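You operate a simulated robot arm through the tools that you are given. There is no shell and no other tool. Be economical: measure what you need, move in short steps, check, and stop when the job is done.

You run a simulated two-armed robot. Do the job below in one go: nothing can be reset, and whatever is moved stays where it is left.

TASK
Hold the bowl, dry it with the tea towel, put it away.
Fine: top dishwasher side drawer, shut again; towel onto the drying rack; leave the pink cloth. Where these are worked on the way, their far stop is far enough and under half their travel is too little: top dishwasher side drawer.
Where things are to end (x, y in the base frame): tea towel within 60 mm of [500, -270].

The check looks at the end state, three seconds after you hand in, the way a careful person would. Anything else that was tipped, shoved, dropped, spilled or broken makes it a failure. Flat cloth is picked up by pressing the open fingertips on it (5 to 10 N) and closing them slowly along it; thin cloth reads only 2 to 8 mm in the jaws.

THE ROBOT
Two 7-joint arms with two-finger parallel grippers on one trunk, on a base that drives. Base frame: it is fixed to the floor where the robot stands at the start and does not move with it; the origin is under the middle of the robot, x ahead of it, y to its left, z up; the surface under the hand at the start is at about z = 920. Readings come in mm, rad, newtons and seconds.
The left shoulder is at the start at [70, 163, 1145], the right one opposite. With the tool pointing down near the work surface each hand reaches from about 380 to 880 mm from the robot's upright axis, wherever it stands, measured 20 degrees to its own side. Places, roughly: drying rack top [600, -300, 900]; inside of the top dishwasher side drawer [600, 800, 700]; top dishwasher side drawer [600, 800, 700]. Payload 3.43 kg a hand.
The tool frame of a hand sits at the grasp point between the pads (the TCP): z along the fingers, y along the line on which they close. The tips reach 34 mm beyond it. The gripper opens to 128 mm. The fingers are 24 mm wide and 12 mm thick; the gripper's body (48 by 130 mm) begins 96 mm behind the TCP.
Orientation is that of the tool frame in the base frame, as a unit quaternion [w, x, y, z]. With the fingers straight down and closing along the base's y, the tool's x points along the base's -x, its y along +y and its z along -z.

THE INTERFACE
- The arms move only by the tool nudge_tool. It takes "left_deltas", "right_deltas" or both (then of equal length, played together; a hand with none holds still); each is a list of rows, each a list of 7 numbers: the shift along the tool's x, y, z in units of 25 mm (1.0 is 25 mm), then the turn, a rotation vector about the tool's x, y, z in units of 6 degrees (1.0 is 6 degrees), then the opening, from 0 (shut) to 1 (fully open). In form: [[dx, dy, dz, wx, wy, wz, gripper], ...]. A call has 1 to 12 rows; each row shifts and turns the commanded pose from where the row before left it, along the tool's axes as they then stand. A call with a number of a shift or a turn outside -1 to 1 is refused whole. Each row takes 0.2 s and may step no farther than 50 mm and 0.15 rad from the row before; otherwise, or with a gripper value out of range, the whole call is refused. Where a pose cannot be reached the arm comes as near as it can. A force on the tool above 40 N (or 10 N above the force at the start of the call, whichever is more), or a blocked arm, ends the call early, and 0.2 s more pass. The fingers move at their own pace (about 153 mm/s each) and stop on an object; they squeeze with about 26 N. The grip force told is the motor's: it shows also when the fingers shut on nothing. Time passes only in rows, and 0.2 s behind the last, so rows that do not move let the fingers close. It gives the time, the measured TCP pose, the force on the tool (base axes), the opening and the grip force at its end, in the units of the frame above (readings bear some noise), with the torque about the TCP (base axes, N m) and any sound that the robot's microphone picked up.
- Cameras (640 x 400 px; columns grow to the right, rows downward): "scene" is now at [131.1, 27.4, 1368.5]; the picture's right is [0.32, -0.95, 0.00], its down [-0.57, -0.19, -0.80] and it looks along [0.76, 0.26, -0.60] (base axes); focal length 214 px, centre (320, 200). "left" rides on the left gripper at [76, 11, -160] in its tool frame; the picture's right is [-0.15, 0.99, 0.00], its down [-0.88, -0.13, -0.46] and it looks along [-0.45, -0.07, 0.89] (tool axes); focal length 234 px, centre (320, 200). "right" rides on the right gripper at [76, -11, -160] in its tool frame; the picture's right is [0.15, 0.99, 0.00], its down [-0.88, 0.13, -0.46] and it looks along [-0.45, 0.07, 0.89] (tool axes); focal length 234 px, centre (320, 200). There is no depth. A picture from a camera that has moved, and an enlarged one, comes with that camera's place and axes in the base frame and with its lens.
- snapshot(camera): a new picture of that camera. It takes no simulated time.
- lift_body(by): slides the trunk up (or, below 0, down) by that many mm; the arms and the scene camera ride with it, the base frame stays. It gives what a move gives, with no picture.
- drive_base(legs): drives the robot by 1 to 6 legs, each [ahead, left, turn to the left] in mm, mm and rad, along the robot's own axes; the way and the turn of a leg run together, so that a leg with both is an arc; at most 1500 mm and 3.142 rad a leg. The arms and the cameras ride along, it lands a little off, and it stops where it bumps. It gives what a move gives.
- pan_tilt(pan, tilt): turns the head with the scene camera to pan (to the left, within 1.501 rad either way) and tilt (down, from -0.506 to 1.204), counted from straight ahead of the robot. It gives what a move gives.
- close_up(camera, box): a new picture of the part [left, top, right, bottom] of that camera's present view, enlarged. It takes no simulated time.
- sign_off(): hands the job in; it is judged then, once.

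Work in short steps. Places have to be worked out from the pictures, the camera data and where the tool is seen: move nearer, look again, correct. Check each grasp and each placing, and mend what went wrong. You have 120 turns and 92 pictures in all, those below and enlarged ones among them. Open the grippers and draw the arms clear of the work before you hand the job in, unless the task says otherwise; then end with one line.

The tools are called as name(argument=value, ...) on one line, values as JSON. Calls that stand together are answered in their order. nudge_tool: Moves the arms, as the interface text tells. Its arguments: {"type":"object","properties":{"left_deltas":{"type":"array"},"right_deltas":{"type":"array"}},"required":[]} The other tools are called the same way: lift_body (by) slides the trunk up or down; drive_base (legs) drives the base; pan_tilt (pan, tilt) turns the head that bears the scene camera; snapshot (camera) takes a picture; close_up (camera, box) takes an enlarged picture of a part of a camera's view; sign_off () hands the job in.

At the start:

```text
t: 0.0
left_ee_pos: [323.3, 496.6, 1210.0]
left_tcp_rot: [0.0, 0.0, 1.0, 0.0]
left_wrist_force: [0.2, -0.8, -0.2]
left_torque: [0.03, 0.0, -0.01]
left_grip_width: 128.1
left_finger_force: 0.1
right_ee_pos: [511.0, 102.0, 1194.9]
right_tcp_rot: [-0.001, 0.0, 1.0, 0.0]
right_wrist_force: [0.2, 0.1, 0.1]
right_torque: [-0.03, -0.01, 0.0]
right_grip_width: 127.9
right_finger_force: 0.0
trunk travel left (down, up): [-625.0, 315.0]
robot x, y, heading: [-0.1, -0.1, 0.0]
head pan, tilt: [0.33, 0.641]
```

scene: 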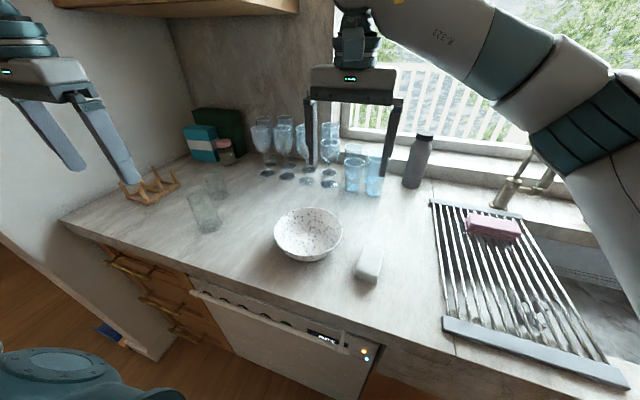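
right: 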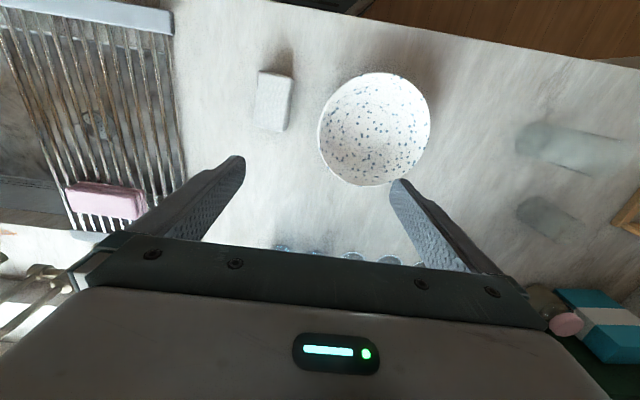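
left: 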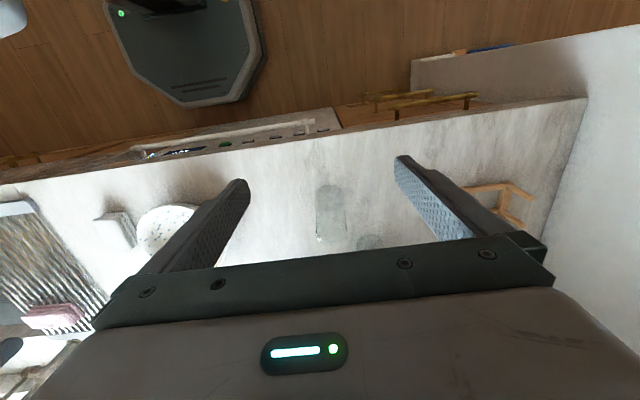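

I'll look more closely at the bowl, the small white thing near it, and the drawers before moving.

close_up(camera="scene", box=[240, 180, 440, 305])

close_up(camera="scene", box=[40, 180, 240, 350])

close_up(camera="scene", box=[420, 180, 640, 400])

```text
3.20 times, centred on (340, 242) of scene
camera zoom: at [131.1, 27.4, 1368.5], right [0.32, -0.95, 0.0], down [-0.57, -0.19, -0.8], along [0.76, 0.26, -0.6], focal length 686 px, centre (256, 64)
```

zoom: 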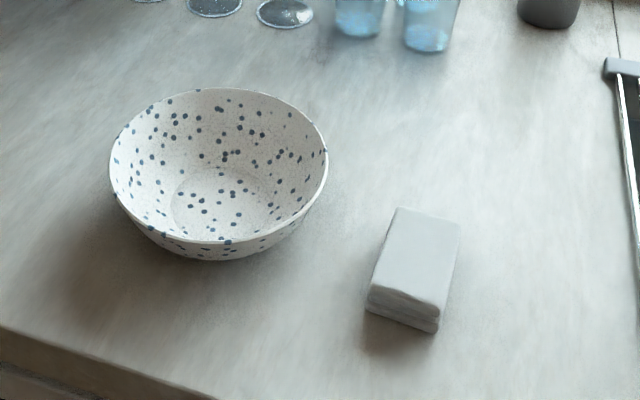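

```text
2.35 times, centred on (140, 265) of scene
camera zoom: at [131.1, 27.4, 1368.5], right [0.32, -0.95, 0.0], down [-0.57, -0.19, -0.8], along [0.76, 0.26, -0.6], focal length 505 px, centre (744, 47)
```

zoom: 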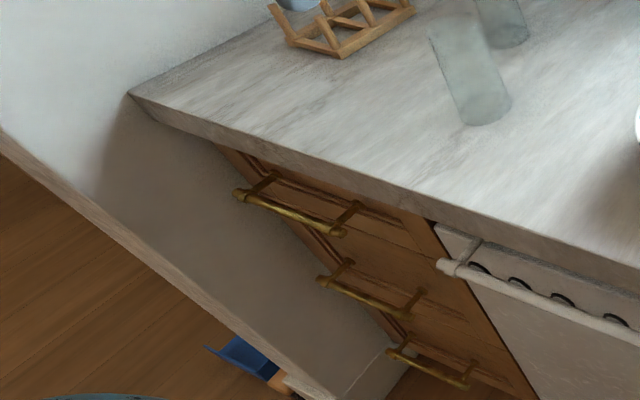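

```text
1.82 times, centred on (530, 290) of scene
camera zoom: at [131.1, 27.4, 1368.5], right [0.32, -0.95, 0.0], down [-0.57, -0.19, -0.8], along [0.76, 0.26, -0.6], focal length 390 px, centre (-62, 36)
```

zoom: 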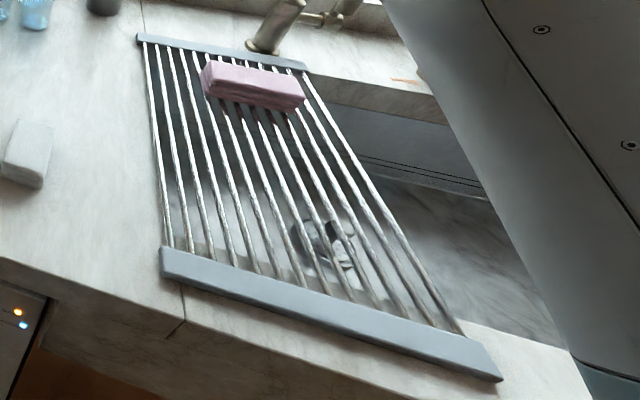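

The grey-white packet near (475, 20) is the folded towel; the bowl is at about (483, 178), with its rim some 170 mm wide. The drawers sit on the left, roughly y 500-1000. I back off and drive left to view the drawer front.

drive_base(legs=[[-350, 0, 0], [0, 450, 0]])

pan_tilt(pan=0.3, tilt=0.75)

snapshot(camera="scene")

```text
t: 4.6
left_ee_pos: [-27.0, 945.8, 1209.9]
left_tcp_rot: [0.0, 0.0, 1.0, -0.001]
left_wrist_force: [0.2, 0.5, 0.0]
left_torque: [-0.01, -0.02, 0.03]
left_grip_width: 128.1
left_finger_force: 0.1
right_ee_pos: [160.2, 550.6, 1194.8]
right_tcp_rot: [-0.001, 0.0, 1.0, 0.0]
right_wrist_force: [0.8, -0.5, 0.1]
right_torque: [-0.02, 0.02, 0.02]
right_grip_width: 127.9
right_finger_force: 0.1
trunk travel left (down, up): [-625.0, 315.0]
robot x, y, heading: [-349.7, 447.9, -0.001]
head pan, tilt: [0.33, 0.641]
```

```text
t: 5.3
left_ee_pos: [-26.4, 946.3, 1209.3]
left_tcp_rot: [0.0, -0.001, 1.0, 0.0]
left_wrist_force: [0.7, -0.2, -0.3]
left_torque: [0.0, 0.03, -0.02]
left_grip_width: 127.9
left_finger_force: 0.0
right_ee_pos: [159.9, 550.8, 1195.8]
right_tcp_rot: [0.0, 0.0, 1.0, 0.001]
right_wrist_force: [0.2, 0.2, -0.2]
right_torque: [0.02, -0.01, 0.0]
right_grip_width: 127.9
right_finger_force: 0.1
trunk travel left (down, up): [-625.0, 315.0]
robot x, y, heading: [-352.8, 448.5, -0.001]
head pan, tilt: [0.3, 0.75]
```

```text
85 pictures are left
camera scene: at [-222.6, 473.1, 1359.2], right [0.3, -0.96, 0.0], down [-0.65, -0.2, -0.73], along [0.7, 0.22, -0.68], focal length 214 px, centre (320, 200)
```

scene: 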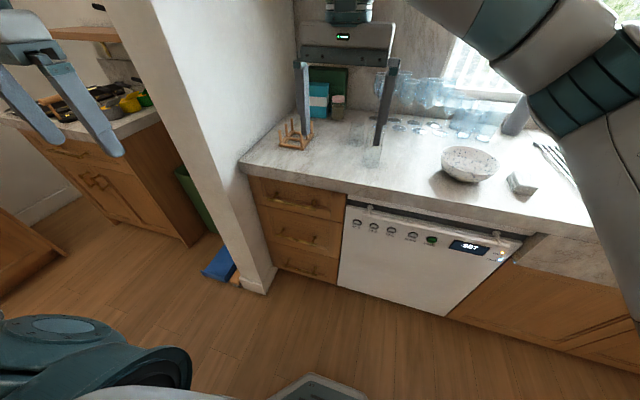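

The drawers are clearly in view. I zoom in on the top drawer handle to place it.

close_up(camera="scene", box=[230, 140, 390, 240])

```text
4.00 times, centred on (310, 190) of scene
camera zoom: at [-222.6, 473.1, 1359.2], right [0.3, -0.96, 0.0], down [-0.65, -0.2, -0.73], along [0.7, 0.22, -0.68], focal length 858 px, centre (360, 240)
```

zoom: 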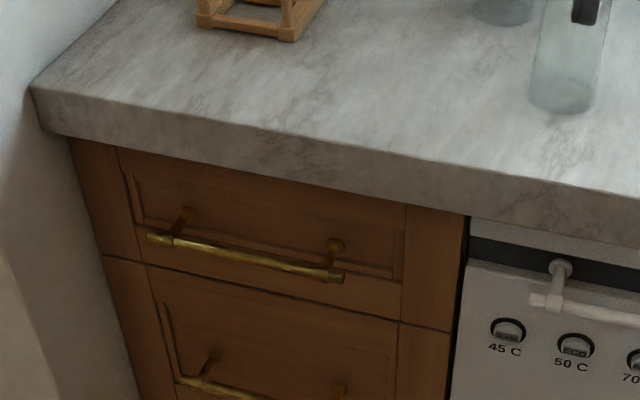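

Triangulating the two views puts the top handle bar at x≈331, y 672–869, z≈762, with the drawer front at x≈377. I lower the trunk, then turn the left hand to point forward with its jaws closing vertically.

lift_body(by=-250)

nudge_tool(left_deltas=[[0, 0, 0, -0.77, -0.77, 0.77, 1], [0, 0, 0, -0.77, -0.77, 0.77, 1], [0, 0, 0, -0.77, -0.77, 0.77, 1], [0, 0, 0, -0.77, -0.77, 0.77, 1], [0, 0, 0, -0.77, -0.77, 0.77, 1], [0, 0, 0, -0.77, -0.77, 0.77, 1], [0, 0, 0, -0.77, -0.77, 0.77, 1], [0, 0, 0, -0.77, -0.77, 0.77, 1]])

nudge_tool(left_deltas=[[0, 0, 0, -0.77, -0.77, 0.77, 1], [0, 0, 0, -0.77, -0.77, 0.77, 1], [0, 0, 0, -0.77, -0.77, 0.77, 1], [0, 0, 0, -0.77, -0.77, 0.77, 1], [0, 0, 0, -0.77, -0.77, 0.77, 1], [0, 0, 0, -0.77, -0.77, 0.77, 1], [0, 0, 0, -0.77, -0.77, 0.77, 1]])

```text
t: 7.8
left_ee_pos: [-26.7, 945.2, 959.6]
left_tcp_rot: [0.0, 0.0, 1.0, 0.001]
left_wrist_force: [-0.9, 0.1, -0.3]
left_torque: [-0.03, 0.02, -0.05]
left_grip_width: 128.0
left_finger_force: 0.1
right_ee_pos: [159.8, 551.7, 944.8]
right_tcp_rot: [0.0, 0.0, 1.0, 0.0]
right_wrist_force: [0.8, 0.3, -0.1]
right_torque: [-0.04, -0.02, 0.0]
right_grip_width: 127.9
right_finger_force: 0.0
trunk travel left (down, up): [-375.0, 565.0]
robot x, y, heading: [-347.9, 450.2, 0.0]
head pan, tilt: [0.3, 0.75]
```

```text
t: 9.6
left_ee_pos: [-21.4, 959.4, 975.0]
left_tcp_rot: [0.306, 0.307, 0.848, 0.305]
left_wrist_force: [0.5, -0.1, -0.1]
left_torque: [-0.04, 0.01, -0.05]
left_grip_width: 127.9
left_finger_force: 0.1
left hand out of reach, approached as far as the arm can: row 8
right_ee_pos: [160.6, 551.5, 944.6]
right_tcp_rot: [0.0, 0.001, 1.0, -0.001]
right_wrist_force: [0.1, 0.6, -0.1]
right_torque: [0.0, 0.03, -0.02]
right_grip_width: 128.2
right_finger_force: 0.1
trunk travel left (down, up): [-375.0, 565.0]
robot x, y, heading: [-349.8, 448.7, -0.002]
head pan, tilt: [0.3, 0.75]
```

```text
t: 11.2
left_ee_pos: [-11.4, 989.8, 1004.9]
left_tcp_rot: [0.5, 0.5, 0.499, 0.501]
left_wrist_force: [-0.2, 0.0, 0.3]
left_torque: [0.03, -0.04, -0.01]
left_grip_width: 128.1
left_finger_force: 0.0
left hand out of reach, approached as far as the arm can: row 1, 2, 3, 4
right_ee_pos: [160.4, 551.1, 944.9]
right_tcp_rot: [0.0, 0.001, 1.0, 0.001]
right_wrist_force: [-0.3, 0.4, 0.6]
right_torque: [-0.01, 0.01, 0.01]
right_grip_width: 127.7
right_finger_force: 0.0
trunk travel left (down, up): [-375.0, 565.0]
robot x, y, heading: [-351.2, 448.4, 0.0]
head pan, tilt: [0.3, 0.75]
```

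The orientation came out right. I bring the hand in front of the handle, still short of it.

nudge_tool(left_deltas=[[-0.88, -0.8, 0.6, 0, 0, 0, 1], [-0.88, -0.8, 0.6, 0, 0, 0, 1], [-0.88, -0.8, 0.6, 0, 0, 0, 1], [-0.88, -0.8, 0.6, 0, 0, 0, 1], [-0.88, -0.8, 0.6, 0, 0, 0, 1], [-0.88, -0.8, 0.6, 0, 0, 0, 1], [-0.88, -0.8, 0.6, 0, 0, 0, 1], [-0.88, -0.8, 0.6, 0, 0, 0, 1]])

snapshot(camera="left")

snapshot(camera="scene")

```text
t: 13.0
left_ee_pos: [152.8, 927.8, 863.0]
left_tcp_rot: [0.501, 0.501, 0.499, 0.499]
left_wrist_force: [0.1, 0.7, -0.4]
left_torque: [0.02, 0.0, -0.04]
left_grip_width: 128.1
left_finger_force: 0.0
left hand out of reach, approached as far as the arm can: row 1, 2, 3, 4, 5, 6, 7, 8
right_ee_pos: [161.6, 551.1, 944.7]
right_tcp_rot: [-0.001, 0.0, 1.0, 0.0]
right_wrist_force: [0.1, 0.5, 0.2]
right_torque: [0.02, -0.04, -0.01]
right_grip_width: 127.9
right_finger_force: 0.1
trunk travel left (down, up): [-375.0, 565.0]
robot x, y, heading: [-352.0, 452.9, 0.004]
head pan, tilt: [0.3, 0.75]
```

```text
83 pictures are left
camera left: at [-6.2, 1004.1, 875.0], right [0.0, -0.15, 0.99], down [-0.46, -0.88, -0.13], along [0.89, -0.45, -0.07], focal length 234 px, centre (320, 200)
```

left: 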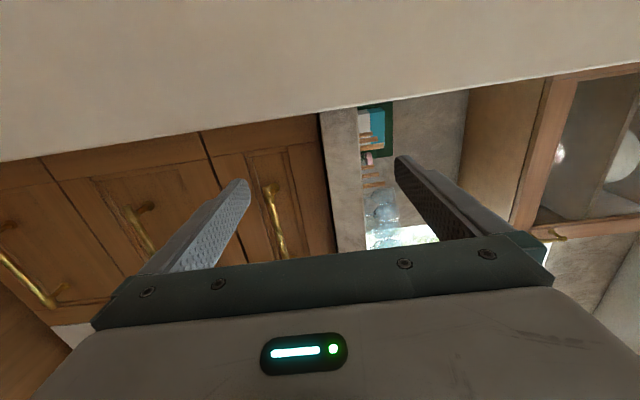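

```text
82 pictures are left
camera scene: at [-222.1, 472.6, 1109.1], right [0.3, -0.96, 0.0], down [-0.65, -0.2, -0.73], along [0.7, 0.22, -0.68], focal length 214 px, centre (320, 200)
```

scene: 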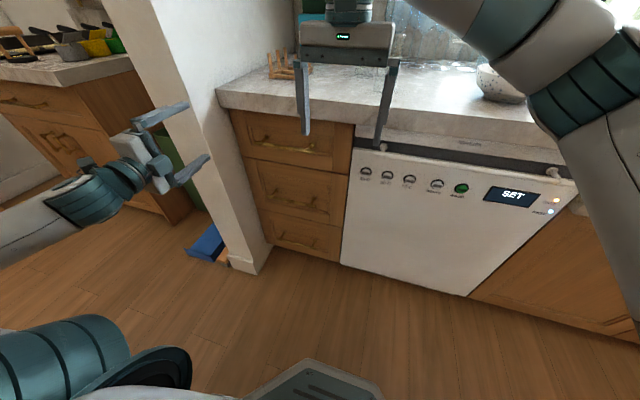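

The arm is folded too tightly here: the wrist would sit close to the shoulder. I back the base off 200 mm so the arm can stretch forward.

drive_base(legs=[[-220, 0, 0]])

nudge_tool(left_deltas=[[-0.5, -0.4, 1, 0, 0, 0, 1], [-0.5, -0.4, 1, 0, 0, 0, 1], [-0.5, -0.4, 1, 0, 0, 0, 1], [-0.5, -0.4, 1, 0, 0, 0, 1], [-0.5, -0.4, 1, 0, 0, 0, 1], [-0.5, -0.4, 1, 0, 0, 0, 1], [-0.5, -0.4, 1, 0, 0, 0, 1], [-0.5, -0.4, 1, 0, 0, 0, 1]])

```text
t: 14.6
left_ee_pos: [-4.2, 927.5, 860.6]
left_tcp_rot: [0.501, 0.501, 0.499, 0.499]
left_wrist_force: [0.6, -0.4, -0.2]
left_torque: [-0.03, -0.02, -0.02]
left_grip_width: 128.1
left_finger_force: 0.1
right_ee_pos: [2.4, 553.5, 946.5]
right_tcp_rot: [0.001, -0.001, 1.0, 0.001]
right_wrist_force: [0.4, 0.0, 0.0]
right_torque: [-0.04, 0.09, 0.01]
right_grip_width: 128.3
right_finger_force: 0.1
trunk travel left (down, up): [-375.0, 565.0]
robot x, y, heading: [-510.4, 450.3, -0.003]
head pan, tilt: [0.3, 0.75]
stopped in leg 1: the robot was blocked; the commanded pose is now the measured one
```

```text
t: 16.4
left_ee_pos: [194.0, 827.6, 781.4]
left_tcp_rot: [0.5, 0.5, 0.501, 0.499]
left_wrist_force: [-0.5, 0.4, -0.1]
left_torque: [-0.01, -0.01, -0.05]
left_grip_width: 128.0
left_finger_force: 0.0
right_ee_pos: [1.3, 552.1, 947.9]
right_tcp_rot: [0.002, -0.002, 1.0, 0.0]
right_wrist_force: [0.1, 0.6, 0.6]
right_torque: [-0.03, 0.03, 0.03]
right_grip_width: 128.1
right_finger_force: 0.1
trunk travel left (down, up): [-375.0, 565.0]
robot x, y, heading: [-505.4, 451.3, -0.002]
head pan, tilt: [0.3, 0.75]
```

Something behind blocked the base at x≈-510, so I won't back up past -500. The arm now follows exactly; I line it up with the bar's middle (770, 762) and look.

nudge_tool(left_deltas=[[-0.8, -0.26, 0.3, 0, 0, 0, 1], [-0.8, -0.26, 0.3, 0, 0, 0, 1], [-0.7, -0.26, 0.4, 0, 0, 0, 1]])

snapshot(camera="left")

snapshot(camera="scene")

```text
t: 17.1
left_ee_pos: [219.6, 770.6, 762.8]
left_tcp_rot: [0.501, 0.499, 0.499, 0.5]
left_wrist_force: [0.7, -0.2, 0.4]
left_torque: [-0.01, -0.01, 0.01]
left_grip_width: 128.1
left_finger_force: 0.1
right_ee_pos: [0.8, 553.4, 948.3]
right_tcp_rot: [0.001, -0.001, 1.0, 0.001]
right_wrist_force: [0.3, -0.3, -0.7]
right_torque: [0.0, 0.03, -0.02]
right_grip_width: 128.1
right_finger_force: 0.1
trunk travel left (down, up): [-375.0, 565.0]
robot x, y, heading: [-507.9, 452.4, -0.003]
head pan, tilt: [0.3, 0.75]
```

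```text
81 pictures are left
camera left: at [60.6, 846.7, 775.5], right [0.0, -0.15, 0.99], down [-0.46, -0.88, -0.13], along [0.89, -0.45, -0.07], focal length 234 px, centre (320, 200)
```

left: 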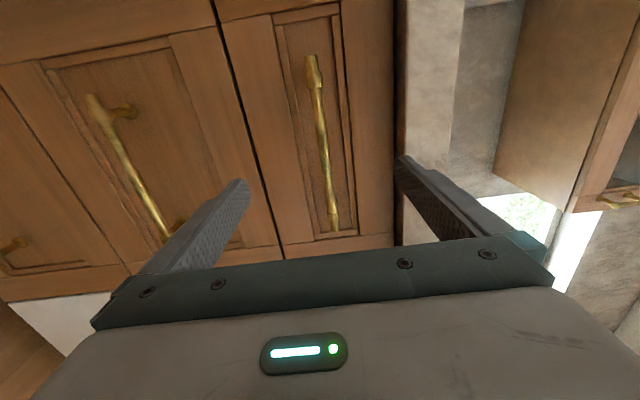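

```text
80 pictures are left
camera scene: at [-379.8, 473.2, 1109.1], right [0.3, -0.96, 0.0], down [-0.65, -0.2, -0.73], along [0.7, 0.22, -0.68], focal length 214 px, centre (320, 200)
```

scene: 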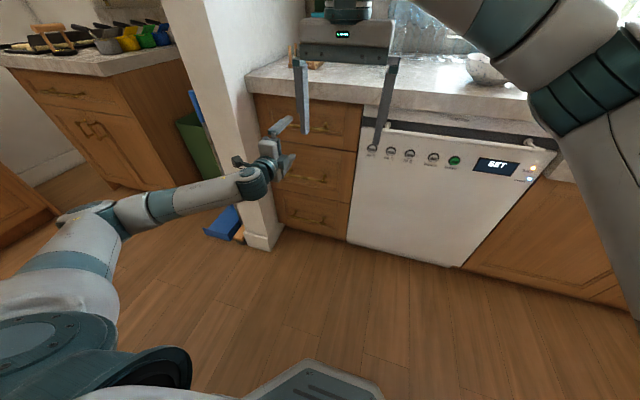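

The left camera puts the bar at z≈768, centre y≈768. I raise 5 mm, advance 105 mm and close.

nudge_tool(left_deltas=[[0, 0.2, 0.7, 0, 0, 0, 1], [0, 0, 0.7, 0, 0, 0, 1], [0, 0, 0.7, 0, 0, 0, 1], [0, 0, 0.7, 0, 0, 0, 1], [0, 0, 0.7, 0, 0, 0, 1], [0, 0, 0.7, 0, 0, 0, 1], [0, 0, 0, 0, 0, 0, 0.5], [0, 0, 0, 0, 0, 0, 0.2], [0, 0, 0, 0, 0, 0, 0], [0, 0, 0, 0, 0, 0, 0]])

snapshot(camera="left")

```text
t: 19.4
left_ee_pos: [325.7, 768.9, 768.0]
left_tcp_rot: [0.501, 0.501, 0.499, 0.499]
left_wrist_force: [2.2, 0.4, 0.0]
left_torque: [0.06, 0.0, 0.1]
left_grip_width: 12.7
left_finger_force: 45.3
right_ee_pos: [1.4, 552.8, 947.7]
right_tcp_rot: [0.002, -0.001, 1.0, 0.001]
right_wrist_force: [0.0, 0.2, -0.4]
right_torque: [0.0, 0.01, 0.0]
right_grip_width: 128.1
right_finger_force: 0.1
trunk travel left (down, up): [-375.0, 565.0]
robot x, y, heading: [-513.0, 452.3, 0.001]
head pan, tilt: [0.3, 0.75]
```

```text
79 pictures are left
camera left: at [165.5, 846.1, 780.7], right [0.0, -0.15, 0.99], down [-0.46, -0.88, -0.13], along [0.89, -0.45, -0.07], focal length 234 px, centre (320, 200)
```

left: 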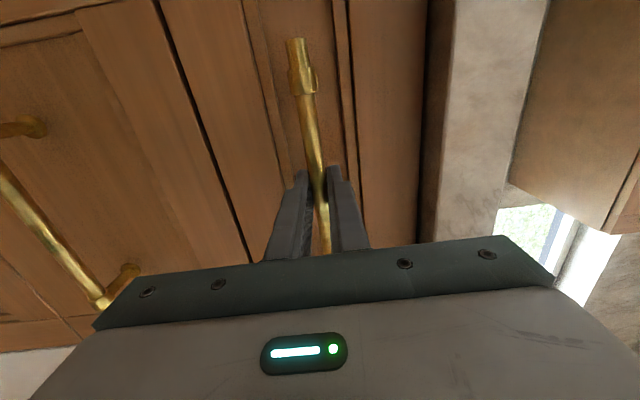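

The bar is held (12.7 mm). I pull the drawer out with the arm.

nudge_tool(left_deltas=[[0, 0, -0.4, 0, 0, 0, 0], [0, 0, -0.7, 0, 0, 0, 0], [0, 0, -0.7, 0, 0, 0, 0], [0, 0, -0.7, 0, 0, 0, 0], [0, 0, -0.7, 0, 0, 0, 0], [0, 0, -0.7, 0, 0, 0, 0], [0, 0, -0.7, 0, 0, 0, 0], [0, 0, -0.7, 0, 0, 0, 0], [0, 0, -0.7, 0, 0, 0, 0], [0, 0, -0.7, 0, 0, 0, 0], [0, 0, -0.7, 0, 0, 0, 0], [0, 0, -0.7, 0, 0, 0, 0]])

snapshot(camera="scene")

```text
t: 21.9
left_ee_pos: [120.4, 769.5, 768.5]
left_tcp_rot: [0.502, 0.5, 0.499, 0.499]
left_wrist_force: [-2.2, -2.1, -0.7]
left_torque: [0.07, 0.06, -0.78]
left_grip_width: 12.5
left_finger_force: 44.8
right_ee_pos: [1.2, 553.3, 947.5]
right_tcp_rot: [0.003, 0.0, 1.0, 0.001]
right_wrist_force: [0.0, 0.6, -0.6]
right_torque: [-0.02, 0.01, 0.01]
right_grip_width: 128.0
right_finger_force: 0.0
trunk travel left (down, up): [-375.0, 565.0]
robot x, y, heading: [-506.4, 449.4, -0.001]
head pan, tilt: [0.3, 0.75]
```

```text
78 pictures are left
camera scene: at [-380.4, 473.2, 1109.1], right [0.3, -0.96, 0.0], down [-0.65, -0.2, -0.73], along [0.7, 0.22, -0.68], focal length 214 px, centre (320, 200)
```

scene: 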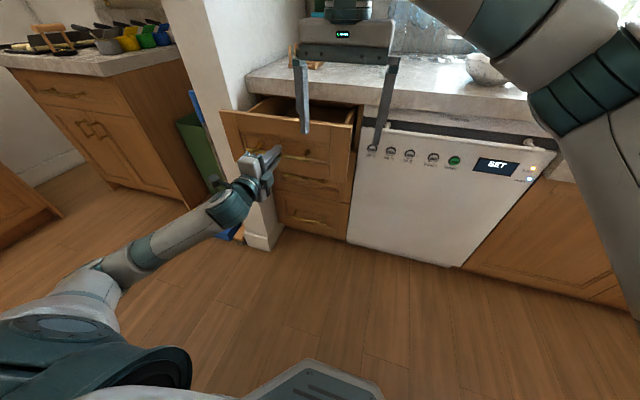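

The drawer is sliding, about 205 mm so far, with low force. I keep pulling until it stops.

nudge_tool(left_deltas=[[0, 0, -0.6, 0, 0, 0, 0], [0, 0, -0.6, 0, 0, 0, 0], [0, 0, -0.6, 0, 0, 0, 0], [0, 0, -0.6, 0, 0, 0, 0], [0, 0, -0.6, 0, 0, 0, 0], [0, 0, -0.6, 0, 0, 0, 0], [0, 0, -0.6, 0, 0, 0, 0], [0, 0, -0.6, 0, 0, 0, 0]])

snapshot(camera="left")

```text
t: 23.2
left_ee_pos: [62.7, 769.8, 768.9]
left_tcp_rot: [0.511, 0.499, 0.489, 0.501]
left_wrist_force: [-1.5, -7.1, 12.5]
left_torque: [0.1, -0.14, -1.46]
left_grip_width: 12.9
left_finger_force: 45.2
left hand out of reach, approached as far as the arm can: row 4, 5, 6
right_ee_pos: [1.6, 551.2, 947.3]
right_tcp_rot: [0.002, 0.0, 1.0, 0.001]
right_wrist_force: [0.0, 0.9, -0.3]
right_torque: [-0.02, 0.0, 0.02]
right_grip_width: 128.0
right_finger_force: 0.0
trunk travel left (down, up): [-375.0, 565.0]
robot x, y, heading: [-511.0, 448.1, -0.005]
head pan, tilt: [0.3, 0.75]
stopped in row 6 (left hand): the force on the tool passed its limit at 45 N (the readings are from after the stop); the commanded pose is now the measured one
```

```text
77 pictures are left
camera left: at [-94.8, 849.2, 776.8], right [-0.03, -0.15, 0.99], down [-0.47, -0.87, -0.14], along [0.88, -0.47, -0.04], focal length 234 px, centre (320, 200)
```

left: 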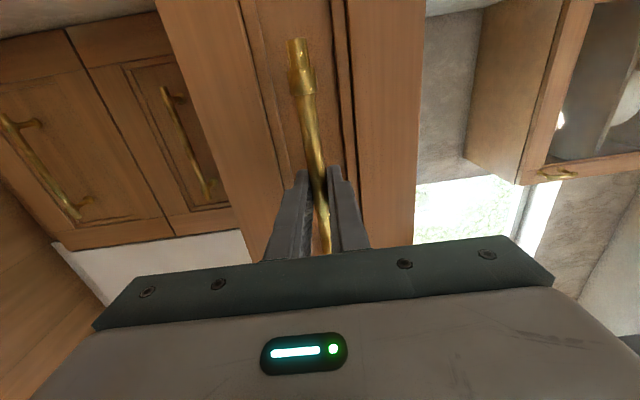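

At x≈63 the arm folds to its limit, which caused the force; the drawer is 268 mm out. I'll open the jaws around the bar, slide the base 200 mm right so the arm has more length, then re-grip and pull further.

nudge_tool(left_deltas=[[0, 0, 0, 0, 0, 0, 0.5], [0, 0, 0, 0, 0, 0, 1], [0, 0, 0, 0, 0, 0, 1]])

drive_base(legs=[[0, -200, 0]])

snapshot(camera="scene")

```text
t: 24.0
left_ee_pos: [64.9, 772.3, 764.7]
left_tcp_rot: [0.507, 0.499, 0.493, 0.5]
left_wrist_force: [-0.6, -0.4, -0.4]
left_torque: [0.01, 0.03, -0.01]
left_grip_width: 127.8
left_finger_force: 0.1
right_ee_pos: [2.0, 551.8, 947.6]
right_tcp_rot: [0.002, -0.001, 1.0, 0.001]
right_wrist_force: [0.4, 0.3, -0.4]
right_torque: [0.0, 0.01, 0.01]
right_grip_width: 127.8
right_finger_force: 0.0
trunk travel left (down, up): [-375.0, 565.0]
robot x, y, heading: [-508.4, 450.1, -0.002]
head pan, tilt: [0.3, 0.75]
```

```text
t: 25.6
left_ee_pos: [64.0, 573.9, 764.6]
left_tcp_rot: [0.506, 0.499, 0.494, 0.501]
left_wrist_force: [-0.3, -0.1, -0.2]
left_torque: [-0.01, 0.01, 0.02]
left_grip_width: 128.2
left_finger_force: 0.2
right_ee_pos: [1.5, 351.4, 947.0]
right_tcp_rot: [0.002, -0.002, 1.0, 0.002]
right_wrist_force: [-0.5, -0.1, 0.5]
right_torque: [0.03, 0.01, 0.04]
right_grip_width: 127.4
right_finger_force: 0.0
trunk travel left (down, up): [-375.0, 565.0]
robot x, y, heading: [-509.2, 248.3, -0.002]
head pan, tilt: [0.3, 0.75]
```

```text
76 pictures are left
camera scene: at [-380.3, 272.0, 1109.2], right [0.3, -0.96, 0.0], down [-0.65, -0.2, -0.73], along [0.7, 0.22, -0.68], focal length 214 px, centre (320, 200)
```

scene: 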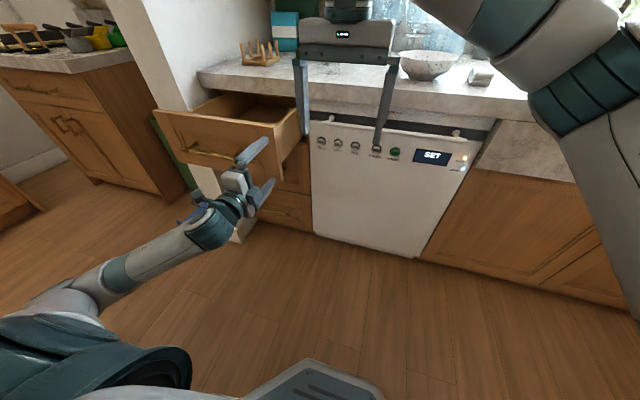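

The drawer stayed put. I bring the hand back along the bar to y≈755, re-grip and pull 130 mm more.

nudge_tool(left_deltas=[[0.9, 0, 0, 0, 0, 0, 1], [0.9, 0, 0, 0, 0, 0, 1], [0.9, 0, 0, 0, 0, 0, 1], [0.9, 0, 0, 0, 0, 0, 1], [0.9, 0, 0, 0, 0, 0, 1], [0.9, 0, 0, 0, 0, 0, 1], [0.9, 0, 0, 0, 0, 0, 1], [0.9, 0.1, 0, 0, 0, 0, 1], [0, 0, 0, 0, 0, 0, 0.5], [0, 0, 0, 0, 0, 0, 0.2], [0, 0, 0, 0, 0, 0, 0], [0, 0, 0, 0, 0, 0, 0]])

nudge_tool(left_deltas=[[0, 0, -0.4, 0, 0, 0, 0], [0, 0, -0.5, 0, 0, 0, 0], [0, 0, -0.5, 0, 0, 0, 0], [0, 0, -0.5, 0, 0, 0, 0], [0, 0, -0.5, 0, 0, 0, 0], [0, 0, -0.5, 0, 0, 0, 0], [0, 0, -0.5, 0, 0, 0, 0], [0, 0, -0.5, 0, 0, 0, 0], [0, 0, -0.5, 0, 0, 0, 0], [0, 0, -0.5, 0, 0, 0, 0], [0, 0, -0.5, 0, 0, 0, 0]])

snapshot(camera="scene")

```text
t: 28.2
left_ee_pos: [64.8, 755.3, 767.1]
left_tcp_rot: [0.507, 0.498, 0.492, 0.502]
left_wrist_force: [2.3, 4.2, 8.0]
left_torque: [0.05, 0.03, -0.55]
left_grip_width: 12.7
left_finger_force: 45.0
right_ee_pos: [1.7, 352.5, 947.9]
right_tcp_rot: [0.003, -0.002, 1.0, 0.001]
right_wrist_force: [0.6, -0.2, -0.5]
right_torque: [-0.01, -0.01, -0.03]
right_grip_width: 128.0
right_finger_force: 0.1
trunk travel left (down, up): [-375.0, 565.0]
robot x, y, heading: [-507.5, 247.4, -0.002]
head pan, tilt: [0.3, 0.75]
```

```text
t: 30.6
left_ee_pos: [-67.0, 756.6, 767.3]
left_tcp_rot: [0.51, 0.497, 0.49, 0.504]
left_wrist_force: [-1.4, -0.4, 12.3]
left_torque: [-0.27, -0.19, -0.13]
left_grip_width: 13.0
left_finger_force: 44.9
right_ee_pos: [0.8, 351.1, 948.5]
right_tcp_rot: [0.002, -0.002, 1.0, 0.001]
right_wrist_force: [0.8, 0.8, -0.7]
right_torque: [0.0, 0.04, -0.03]
right_grip_width: 128.0
right_finger_force: 0.1
trunk travel left (down, up): [-375.0, 565.0]
robot x, y, heading: [-510.8, 249.3, -0.0]
head pan, tilt: [0.3, 0.75]
stopped in row 11 (left hand): the force on the tool passed its limit at 41 N (the readings are from after the stop); the commanded pose is now the measured one
```

```text
75 pictures are left
camera scene: at [-380.6, 272.2, 1108.7], right [0.3, -0.96, 0.0], down [-0.65, -0.2, -0.73], along [0.7, 0.22, -0.68], focal length 214 px, centre (320, 200)
```

scene: 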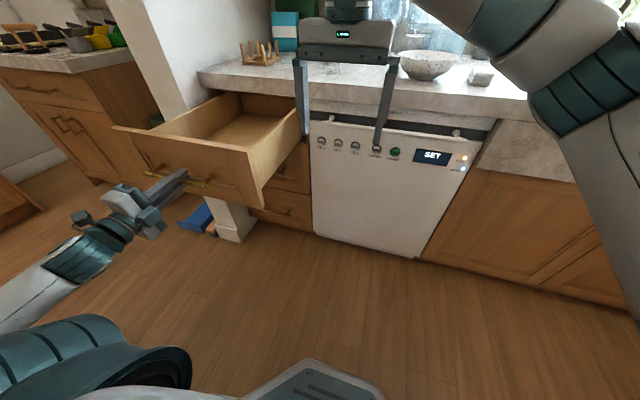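

The drawer hit its far stop at 400 mm out. I open the jaws, slide the base right so the hand leaves the bar sideways, and raise the trunk back.

nudge_tool(left_deltas=[[0, 0, 0, 0, 0, 0, 0.5], [0, 0, 0, 0, 0, 0, 1], [0, 0, 0, 0, 0, 0, 1]])

drive_base(legs=[[0, -260, 0]])

lift_body(by=250)

nudge_tool(left_deltas=[[0, 0.3, 0.8, 0, 0, 0, 1], [0, 0.3, 0.8, 0, 0, 0, 1], [0, 0.3, 0.8, 0, 0, 0, 1], [0, 0.3, 0.8, 0, 0, 0, 1], [0, 0.3, 0.8, 0, 0, 0, 1], [0, 0.3, 0.8, 0, 0, 0, 1], [0, 0.3, 0.8, 0, 0, 0, 1], [0, 0.3, 0.8, 0, 0, 0, 1]])

nudge_tool(left_deltas=[[0, 0, 0, 0.77, 0.77, -0.77, 1], [0, 0, 0, 0.77, 0.77, -0.77, 1], [0, 0, 0, 0.77, 0.77, -0.77, 1], [0, 0, 0, 0.77, 0.77, -0.77, 1], [0, 0, 0, 0.77, 0.77, -0.77, 1], [0, 0, 0, 0.77, 0.77, -0.77, 1], [0, 0, 0, 0.77, 0.77, -0.77, 1], [0, 0, 0, 0.77, 0.77, -0.77, 1]])

nudge_tool(left_deltas=[[0, 0, 0, 0.77, 0.77, -0.77, 1], [0, 0, 0, 0.77, 0.77, -0.77, 1], [0, 0, 0, 0.77, 0.77, -0.77, 1], [0, 0, 0, 0.77, 0.77, -0.77, 1], [0, 0, 0, 0.77, 0.77, -0.77, 1], [0, 0, 0, 0.77, 0.77, -0.77, 1], [0, 0, 0, 0.77, 0.77, -0.77, 1]])

snapshot(camera="scene")

```text
t: 31.4
left_ee_pos: [-67.1, 756.3, 765.5]
left_tcp_rot: [0.508, 0.498, 0.493, 0.501]
left_wrist_force: [0.4, 0.4, -0.1]
left_torque: [-0.01, 0.0, -0.03]
left_grip_width: 128.1
left_finger_force: 0.0
right_ee_pos: [1.2, 352.4, 948.4]
right_tcp_rot: [0.002, -0.002, 1.0, 0.0]
right_wrist_force: [-0.6, 0.1, -0.2]
right_torque: [-0.02, 0.02, -0.02]
right_grip_width: 128.0
right_finger_force: 0.0
trunk travel left (down, up): [-375.0, 565.0]
robot x, y, heading: [-509.0, 245.9, -0.005]
head pan, tilt: [0.3, 0.75]
```

```text
t: 33.3
left_ee_pos: [-67.6, 494.3, 765.9]
left_tcp_rot: [0.507, 0.497, 0.492, 0.503]
left_wrist_force: [-1.3, 0.7, -0.6]
left_torque: [-0.03, 0.02, 0.04]
left_grip_width: 128.2
left_finger_force: 0.1
right_ee_pos: [0.9, 91.1, 947.3]
right_tcp_rot: [0.002, -0.002, 1.0, 0.002]
right_wrist_force: [-0.4, -0.2, 0.0]
right_torque: [0.03, 0.02, 0.01]
right_grip_width: 128.1
right_finger_force: 0.1
trunk travel left (down, up): [-375.0, 565.0]
robot x, y, heading: [-504.8, -12.1, -0.001]
head pan, tilt: [0.3, 0.75]
```

```text
t: 35.8
left_ee_pos: [-67.5, 494.8, 1016.0]
left_tcp_rot: [0.507, 0.498, 0.493, 0.502]
left_wrist_force: [0.2, 0.4, 0.0]
left_torque: [0.01, 0.0, -0.02]
left_grip_width: 128.2
left_finger_force: 0.0
right_ee_pos: [1.9, 90.6, 1197.9]
right_tcp_rot: [0.002, -0.002, 1.0, 0.001]
right_wrist_force: [0.7, 0.7, 0.2]
right_torque: [0.01, 0.0, 0.01]
right_grip_width: 127.9
right_finger_force: 0.0
trunk travel left (down, up): [-625.0, 315.0]
robot x, y, heading: [-507.6, -13.0, 0.003]
head pan, tilt: [0.3, 0.75]
```

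```text
t: 37.6
left_ee_pos: [92.0, 492.6, 1079.3]
left_tcp_rot: [0.507, 0.498, 0.493, 0.502]
left_wrist_force: [0.3, -0.4, 0.2]
left_torque: [-0.03, 0.0, -0.03]
left_grip_width: 128.0
left_finger_force: 0.0
right_ee_pos: [1.6, 91.8, 1196.5]
right_tcp_rot: [0.001, -0.001, 1.0, 0.001]
right_wrist_force: [0.4, 0.7, -0.5]
right_torque: [0.02, 0.03, -0.01]
right_grip_width: 128.1
right_finger_force: 0.0
trunk travel left (down, up): [-625.0, 315.0]
robot x, y, heading: [-508.4, -13.2, 0.004]
head pan, tilt: [0.3, 0.75]
```

```text
t: 39.4
left_ee_pos: [93.1, 492.1, 1078.8]
left_tcp_rot: [0.28, 0.273, 0.879, 0.271]
left_wrist_force: [-0.2, -0.8, -0.2]
left_torque: [0.01, -0.02, 0.01]
left_grip_width: 128.1
left_finger_force: 0.0
right_ee_pos: [1.5, 91.2, 1197.9]
right_tcp_rot: [0.002, -0.002, 1.0, 0.001]
right_wrist_force: [0.2, 1.0, -0.2]
right_torque: [-0.01, 0.02, -0.01]
right_grip_width: 127.8
right_finger_force: 0.1
trunk travel left (down, up): [-625.0, 315.0]
robot x, y, heading: [-508.7, -11.9, 0.003]
head pan, tilt: [0.3, 0.75]
```

```text
t: 41.0
left_ee_pos: [92.3, 491.3, 1078.2]
left_tcp_rot: [0.01, 0.005, 1.0, 0.0]
left_wrist_force: [-0.4, -0.1, 0.0]
left_torque: [0.0, 0.03, -0.01]
left_grip_width: 128.0
left_finger_force: 0.0
right_ee_pos: [2.2, 91.9, 1197.8]
right_tcp_rot: [0.001, -0.002, 1.0, 0.001]
right_wrist_force: [0.2, 0.2, 0.2]
right_torque: [0.02, -0.01, -0.01]
right_grip_width: 128.2
right_finger_force: 0.1
trunk travel left (down, up): [-625.0, 315.0]
robot x, y, heading: [-506.8, -11.9, 0.0]
head pan, tilt: [0.3, 0.75]
```

```text
74 pictures are left
camera scene: at [-379.9, 11.5, 1359.1], right [0.3, -0.95, 0.0], down [-0.65, -0.2, -0.73], along [0.7, 0.22, -0.68], focal length 214 px, centre (320, 200)
```

scene: 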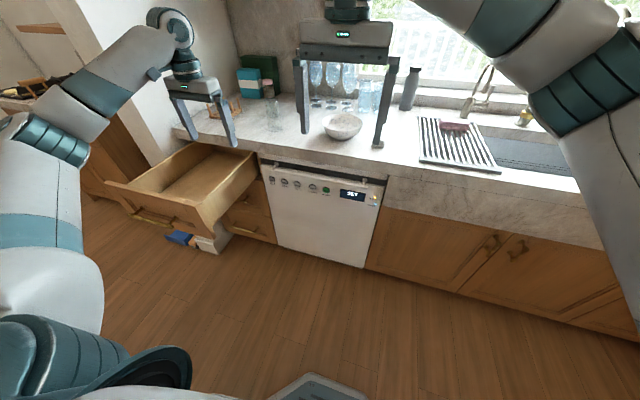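

The drawer is fully open and clear. I raise the left hand and bring it inward over the counter line, then drive forward to a working stance at x≈-120.

nudge_tool(left_deltas=[[0, -0.7, -0.7, 0, 0, 0, 1], [0, -0.7, -0.7, 0, 0, 0, 1], [0, -0.7, -0.7, 0, 0, 0, 1], [0, -0.7, -0.7, 0, 0, 0, 1], [0, -0.7, -0.7, 0, 0, 0, 1], [0, -0.7, -0.7, 0, 0, 0, 1], [0, -0.7, -0.7, 0, 0, 0, 1], [0, -0.7, -0.7, 0, 0, 0, 1]])

drive_base(legs=[[390, 12, 0]])

snapshot(camera="left")

snapshot(camera="right")

```text
t: 42.8
left_ee_pos: [87.3, 351.2, 1219.0]
left_tcp_rot: [0.01, 0.005, 1.0, 0.001]
left_wrist_force: [-0.4, -0.5, 0.8]
left_torque: [-0.02, -0.01, -0.01]
left_grip_width: 127.8
left_finger_force: 0.1
right_ee_pos: [1.3, 90.4, 1197.5]
right_tcp_rot: [0.002, -0.002, 1.0, 0.003]
right_wrist_force: [-0.6, -0.4, 0.1]
right_torque: [0.01, 0.01, -0.03]
right_grip_width: 128.1
right_finger_force: 0.1
trunk travel left (down, up): [-625.0, 315.0]
robot x, y, heading: [-504.3, -11.9, -0.001]
head pan, tilt: [0.3, 0.75]
```

```text
t: 45.3
left_ee_pos: [475.8, 368.5, 1219.9]
left_tcp_rot: [0.01, 0.003, 1.0, -0.001]
left_wrist_force: [0.3, -0.5, -0.7]
left_torque: [-0.02, -0.04, 0.0]
left_grip_width: 128.1
left_finger_force: 0.1
right_ee_pos: [392.3, 106.2, 1198.4]
right_tcp_rot: [0.002, -0.004, 1.0, 0.001]
right_wrist_force: [0.8, -0.2, 0.1]
right_torque: [0.01, 0.0, 0.02]
right_grip_width: 128.1
right_finger_force: 0.2
trunk travel left (down, up): [-625.0, 315.0]
robot x, y, heading: [-116.2, -1.0, 0.005]
head pan, tilt: [0.3, 0.75]
```

```text
73 pictures are left
camera left: at [397.6, 380.2, 1378.8], right [0.15, 0.99, 0.0], down [0.87, -0.14, 0.47], along [0.47, -0.07, -0.88], focal length 234 px, centre (320, 200)
```

left: 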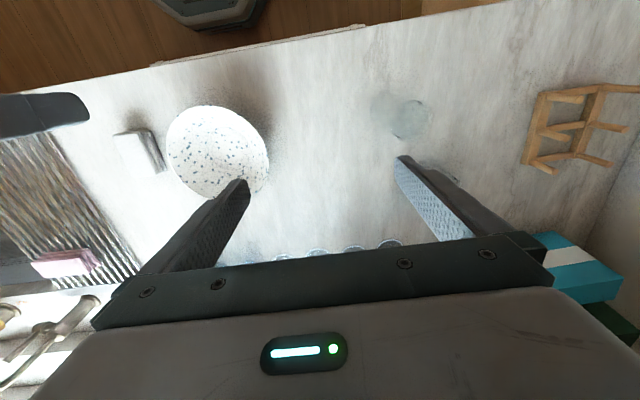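

```text
72 pictures are left
camera right: at [314.9, 93.6, 1356.3], right [-0.15, 0.99, 0.0], down [0.88, 0.14, 0.46], along [0.45, 0.07, -0.89], focal length 234 px, centre (320, 200)
```

right: 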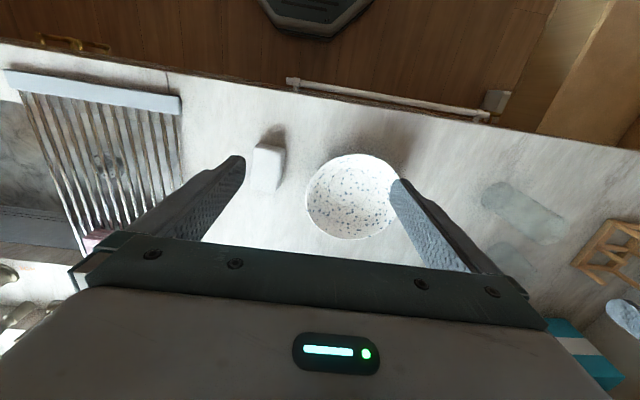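

Two views put the bowl rim centre at about (494, 182), z≈968, radius 85, and the towel near (468, 19). I zoom in on both to get the towel's yaw and thickness.

close_up(camera="right", box=[230, 120, 410, 250])

close_up(camera="left", box=[100, 90, 280, 210])

```text
3.08 times, centred on (320, 185) of right
camera zoom: at [314.9, 93.6, 1356.3], right [-0.15, 0.99, 0.0], down [0.88, 0.14, 0.46], along [0.45, 0.07, -0.89], focal length 720 px, centre (320, 246)
```

zoom: 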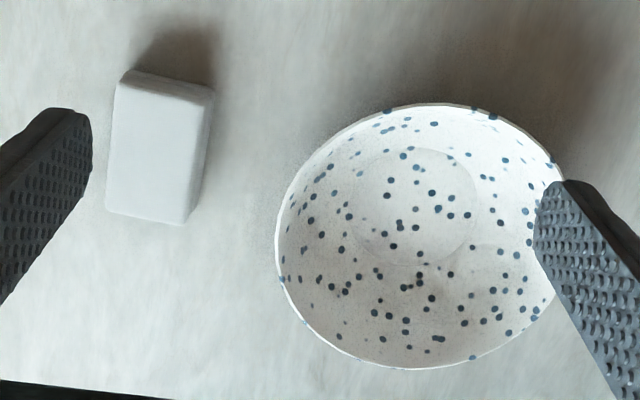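

```text
3.33 times, centred on (190, 150) of left
camera zoom: at [397.6, 380.2, 1378.8], right [0.15, 0.99, 0.0], down [0.87, -0.14, 0.47], along [0.47, -0.07, -0.88], focal length 781 px, centre (753, 367)
```

zoom: 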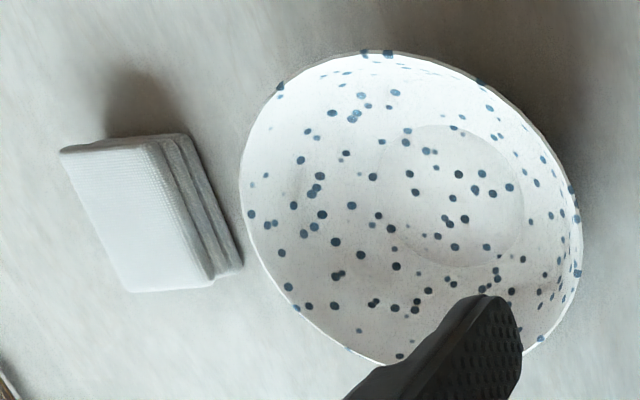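

The towel is about 82×50×31 mm (top z≈951), centred at (474, 19). I bring the left hand above the bowl's +y rim and lean it 30° outward, to pinch along the sloping wall.

nudge_tool(left_deltas=[[-0.1, -0.26, 0.88, 0, 0, 0, 0.4], [-0.1, -0.26, 0.88, 0, 0, 0, 0.4], [-0.1, -0.26, 0.88, 0, 0, 0, 0.4], [-0.1, -0.26, 0.88, 0, 0, 0, 0.4], [-0.1, -0.26, 0.88, 0, 0, 0, 0.4], [-0.1, -0.26, 0.88, 0, 0, 0, 0.4], [-0.1, -0.26, 0.88, 0, 0, 0, 0.4], [0, 0, 0, 1, 0, 0, 0.4], [0, 0, 0, 1, 0, 0, 0.4], [0, 0, 0, 1, 0, 0, 0.4], [0, 0, 0, 1, 0, 0, 0.4], [0, 0, 0, 1, 0, 0, 0.4]])

snapshot(camera="left")

snapshot(camera="right")

```text
t: 47.9
left_ee_pos: [496.9, 322.6, 1064.5]
left_tcp_rot: [0.009, 0.005, 0.966, -0.26]
left_wrist_force: [-1.0, 0.2, 0.0]
left_torque: [0.02, 0.0, 0.02]
left_grip_width: 51.5
left_finger_force: 0.1
right_ee_pos: [391.6, 106.2, 1197.9]
right_tcp_rot: [0.002, -0.005, 1.0, 0.001]
right_wrist_force: [0.4, -0.1, -0.5]
right_torque: [-0.03, 0.02, 0.01]
right_grip_width: 127.8
right_finger_force: 0.0
trunk travel left (down, up): [-625.0, 315.0]
robot x, y, heading: [-115.0, -3.0, 0.004]
head pan, tilt: [0.3, 0.75]
```

```text
69 pictures are left
camera left: at [419.3, 413.7, 1197.6], right [0.16, 0.85, -0.49], down [0.87, 0.11, 0.48], along [0.46, -0.51, -0.73], focal length 234 px, centre (320, 200)
```

left: 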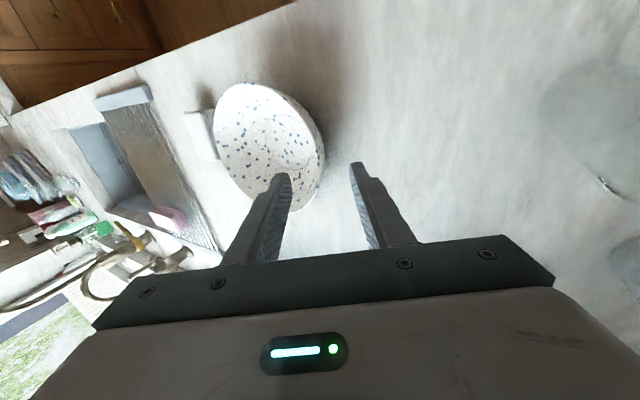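

```text
68 pictures are left
camera right: at [315.3, 94.3, 1356.1], right [-0.15, 0.99, 0.0], down [0.88, 0.14, 0.46], along [0.45, 0.07, -0.89], focal length 234 px, centre (320, 200)
```

right: 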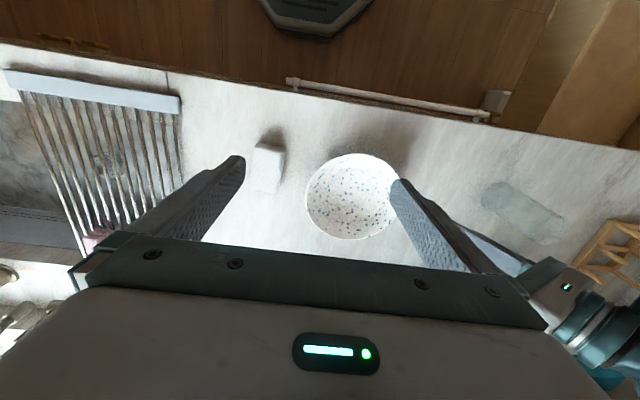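

The pinch line should land at about column 320, row 155. I zoom in there to check it against the rim.

close_up(camera="left", box=[200, 70, 400, 220])

```text
2.67 times, centred on (300, 145) of left
camera zoom: at [419.3, 413.7, 1197.6], right [0.16, 0.85, -0.49], down [0.87, 0.11, 0.48], along [0.46, -0.51, -0.73], focal length 624 px, centre (373, 347)
```

zoom: 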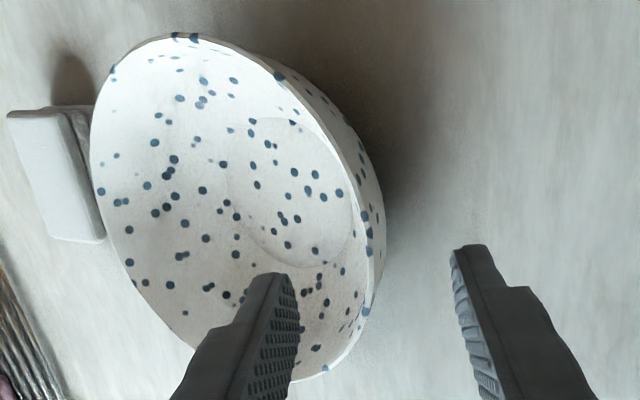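

The rim there is at about y 262, and the visible outer wall says the slope is steeper than 30°. I reduce the lean to 24°, shift to suit and go down in two stages.

nudge_tool(left_deltas=[[0, -0.63, 0, -1, 0, 0, 0.4], [0, 0, 0.8, 0, 0, 0, 0.4], [0, 0, 0.8, 0, 0, 0, 0.4], [0, 0, 0.6, 0, 0, 0, 0.4]])

close_up(camera="left", box=[160, 50, 460, 270])

```text
t: 48.9
left_ee_pos: [497.7, 284.3, 1023.1]
left_tcp_rot: [0.008, 0.004, 0.978, -0.209]
left_wrist_force: [-0.3, 0.4, -0.2]
left_torque: [-0.01, 0.0, 0.01]
left_grip_width: 51.2
left_finger_force: 0.1
right_ee_pos: [391.6, 106.0, 1198.0]
right_tcp_rot: [0.003, -0.004, 1.0, 0.001]
right_wrist_force: [0.4, 1.0, -0.5]
right_torque: [0.0, -0.02, 0.01]
right_grip_width: 128.1
right_finger_force: 0.1
trunk travel left (down, up): [-625.0, 315.0]
robot x, y, heading: [-117.7, 2.4, 0.004]
head pan, tilt: [0.3, 0.75]
```

```text
1.82 times, centred on (310, 160) of left
camera zoom: at [419.5, 361.9, 1164.7], right [0.16, 0.9, -0.4], down [0.87, 0.06, 0.49], along [0.46, -0.43, -0.78], focal length 426 px, centre (338, 273)
```

zoom: 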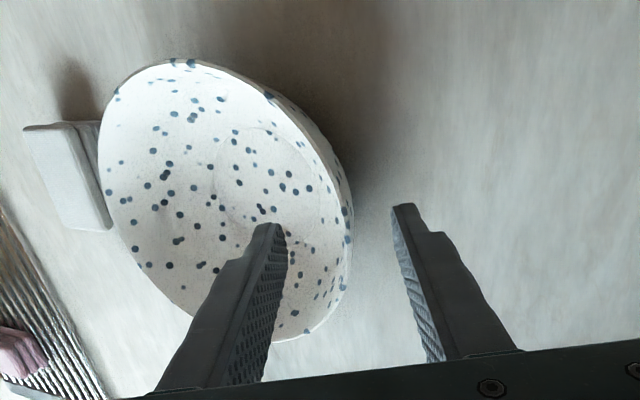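

The rim sits between the fingers, a few mm toward +y. I correct by 5 mm, descend the last 46 mm and close.

nudge_tool(left_deltas=[[0, 0.19, 0.6, 0, 0, 0, 0.4], [0, 0, 0.6, 0, 0, 0, 0.4], [0, 0, 0.64, 0, 0, 0, 0.4], [0, 0, 0, 0, 0, 0, 0.2], [0, 0, 0, 0, 0, 0, 0.08], [0, 0, 0, 0, 0, 0, 0], [0, 0, 0, 0, 0, 0, 0]])

snapshot(camera="left")

close_up(camera="right", box=[230, 120, 450, 270])

```text
t: 50.5
left_ee_pos: [498.2, 272.2, 979.6]
left_tcp_rot: [0.01, 0.006, 0.978, -0.208]
left_wrist_force: [-0.4, -0.5, 4.0]
left_torque: [-0.26, 0.2, 0.01]
left_grip_width: 3.1
left_finger_force: 26.2
right_ee_pos: [391.1, 106.3, 1198.0]
right_tcp_rot: [0.003, -0.005, 1.0, 0.0]
right_wrist_force: [-0.8, -0.4, 0.9]
right_torque: [0.02, 0.03, 0.03]
right_grip_width: 128.1
right_finger_force: 0.1
trunk travel left (down, up): [-625.0, 315.0]
robot x, y, heading: [-117.6, 5.7, 0.003]
head pan, tilt: [0.3, 0.75]
```

```text
65 pictures are left
camera left: at [420.1, 348.1, 1121.5], right [0.16, 0.9, -0.4], down [0.87, 0.06, 0.49], along [0.46, -0.43, -0.78], focal length 234 px, centre (320, 200)
```

left: 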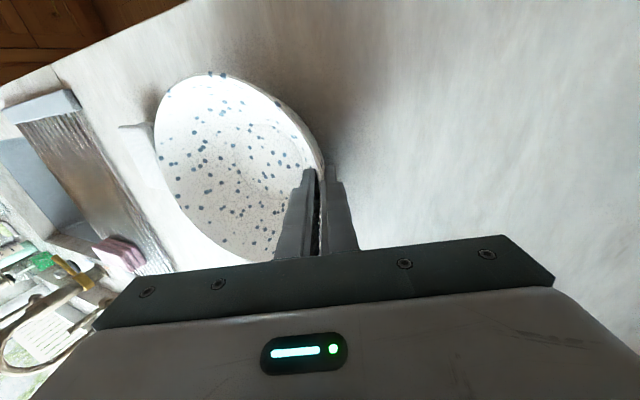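

```text
2.67 times, centred on (340, 195) of right
camera zoom: at [314.7, 93.3, 1356.4], right [-0.15, 0.99, 0.0], down [0.88, 0.14, 0.46], along [0.45, 0.07, -0.89], focal length 624 px, centre (267, 213)
```

zoom: 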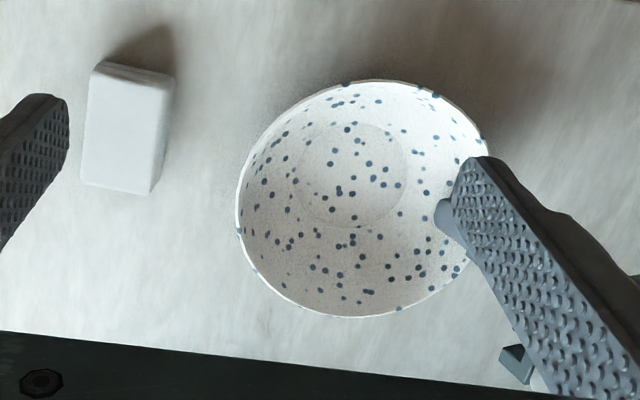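

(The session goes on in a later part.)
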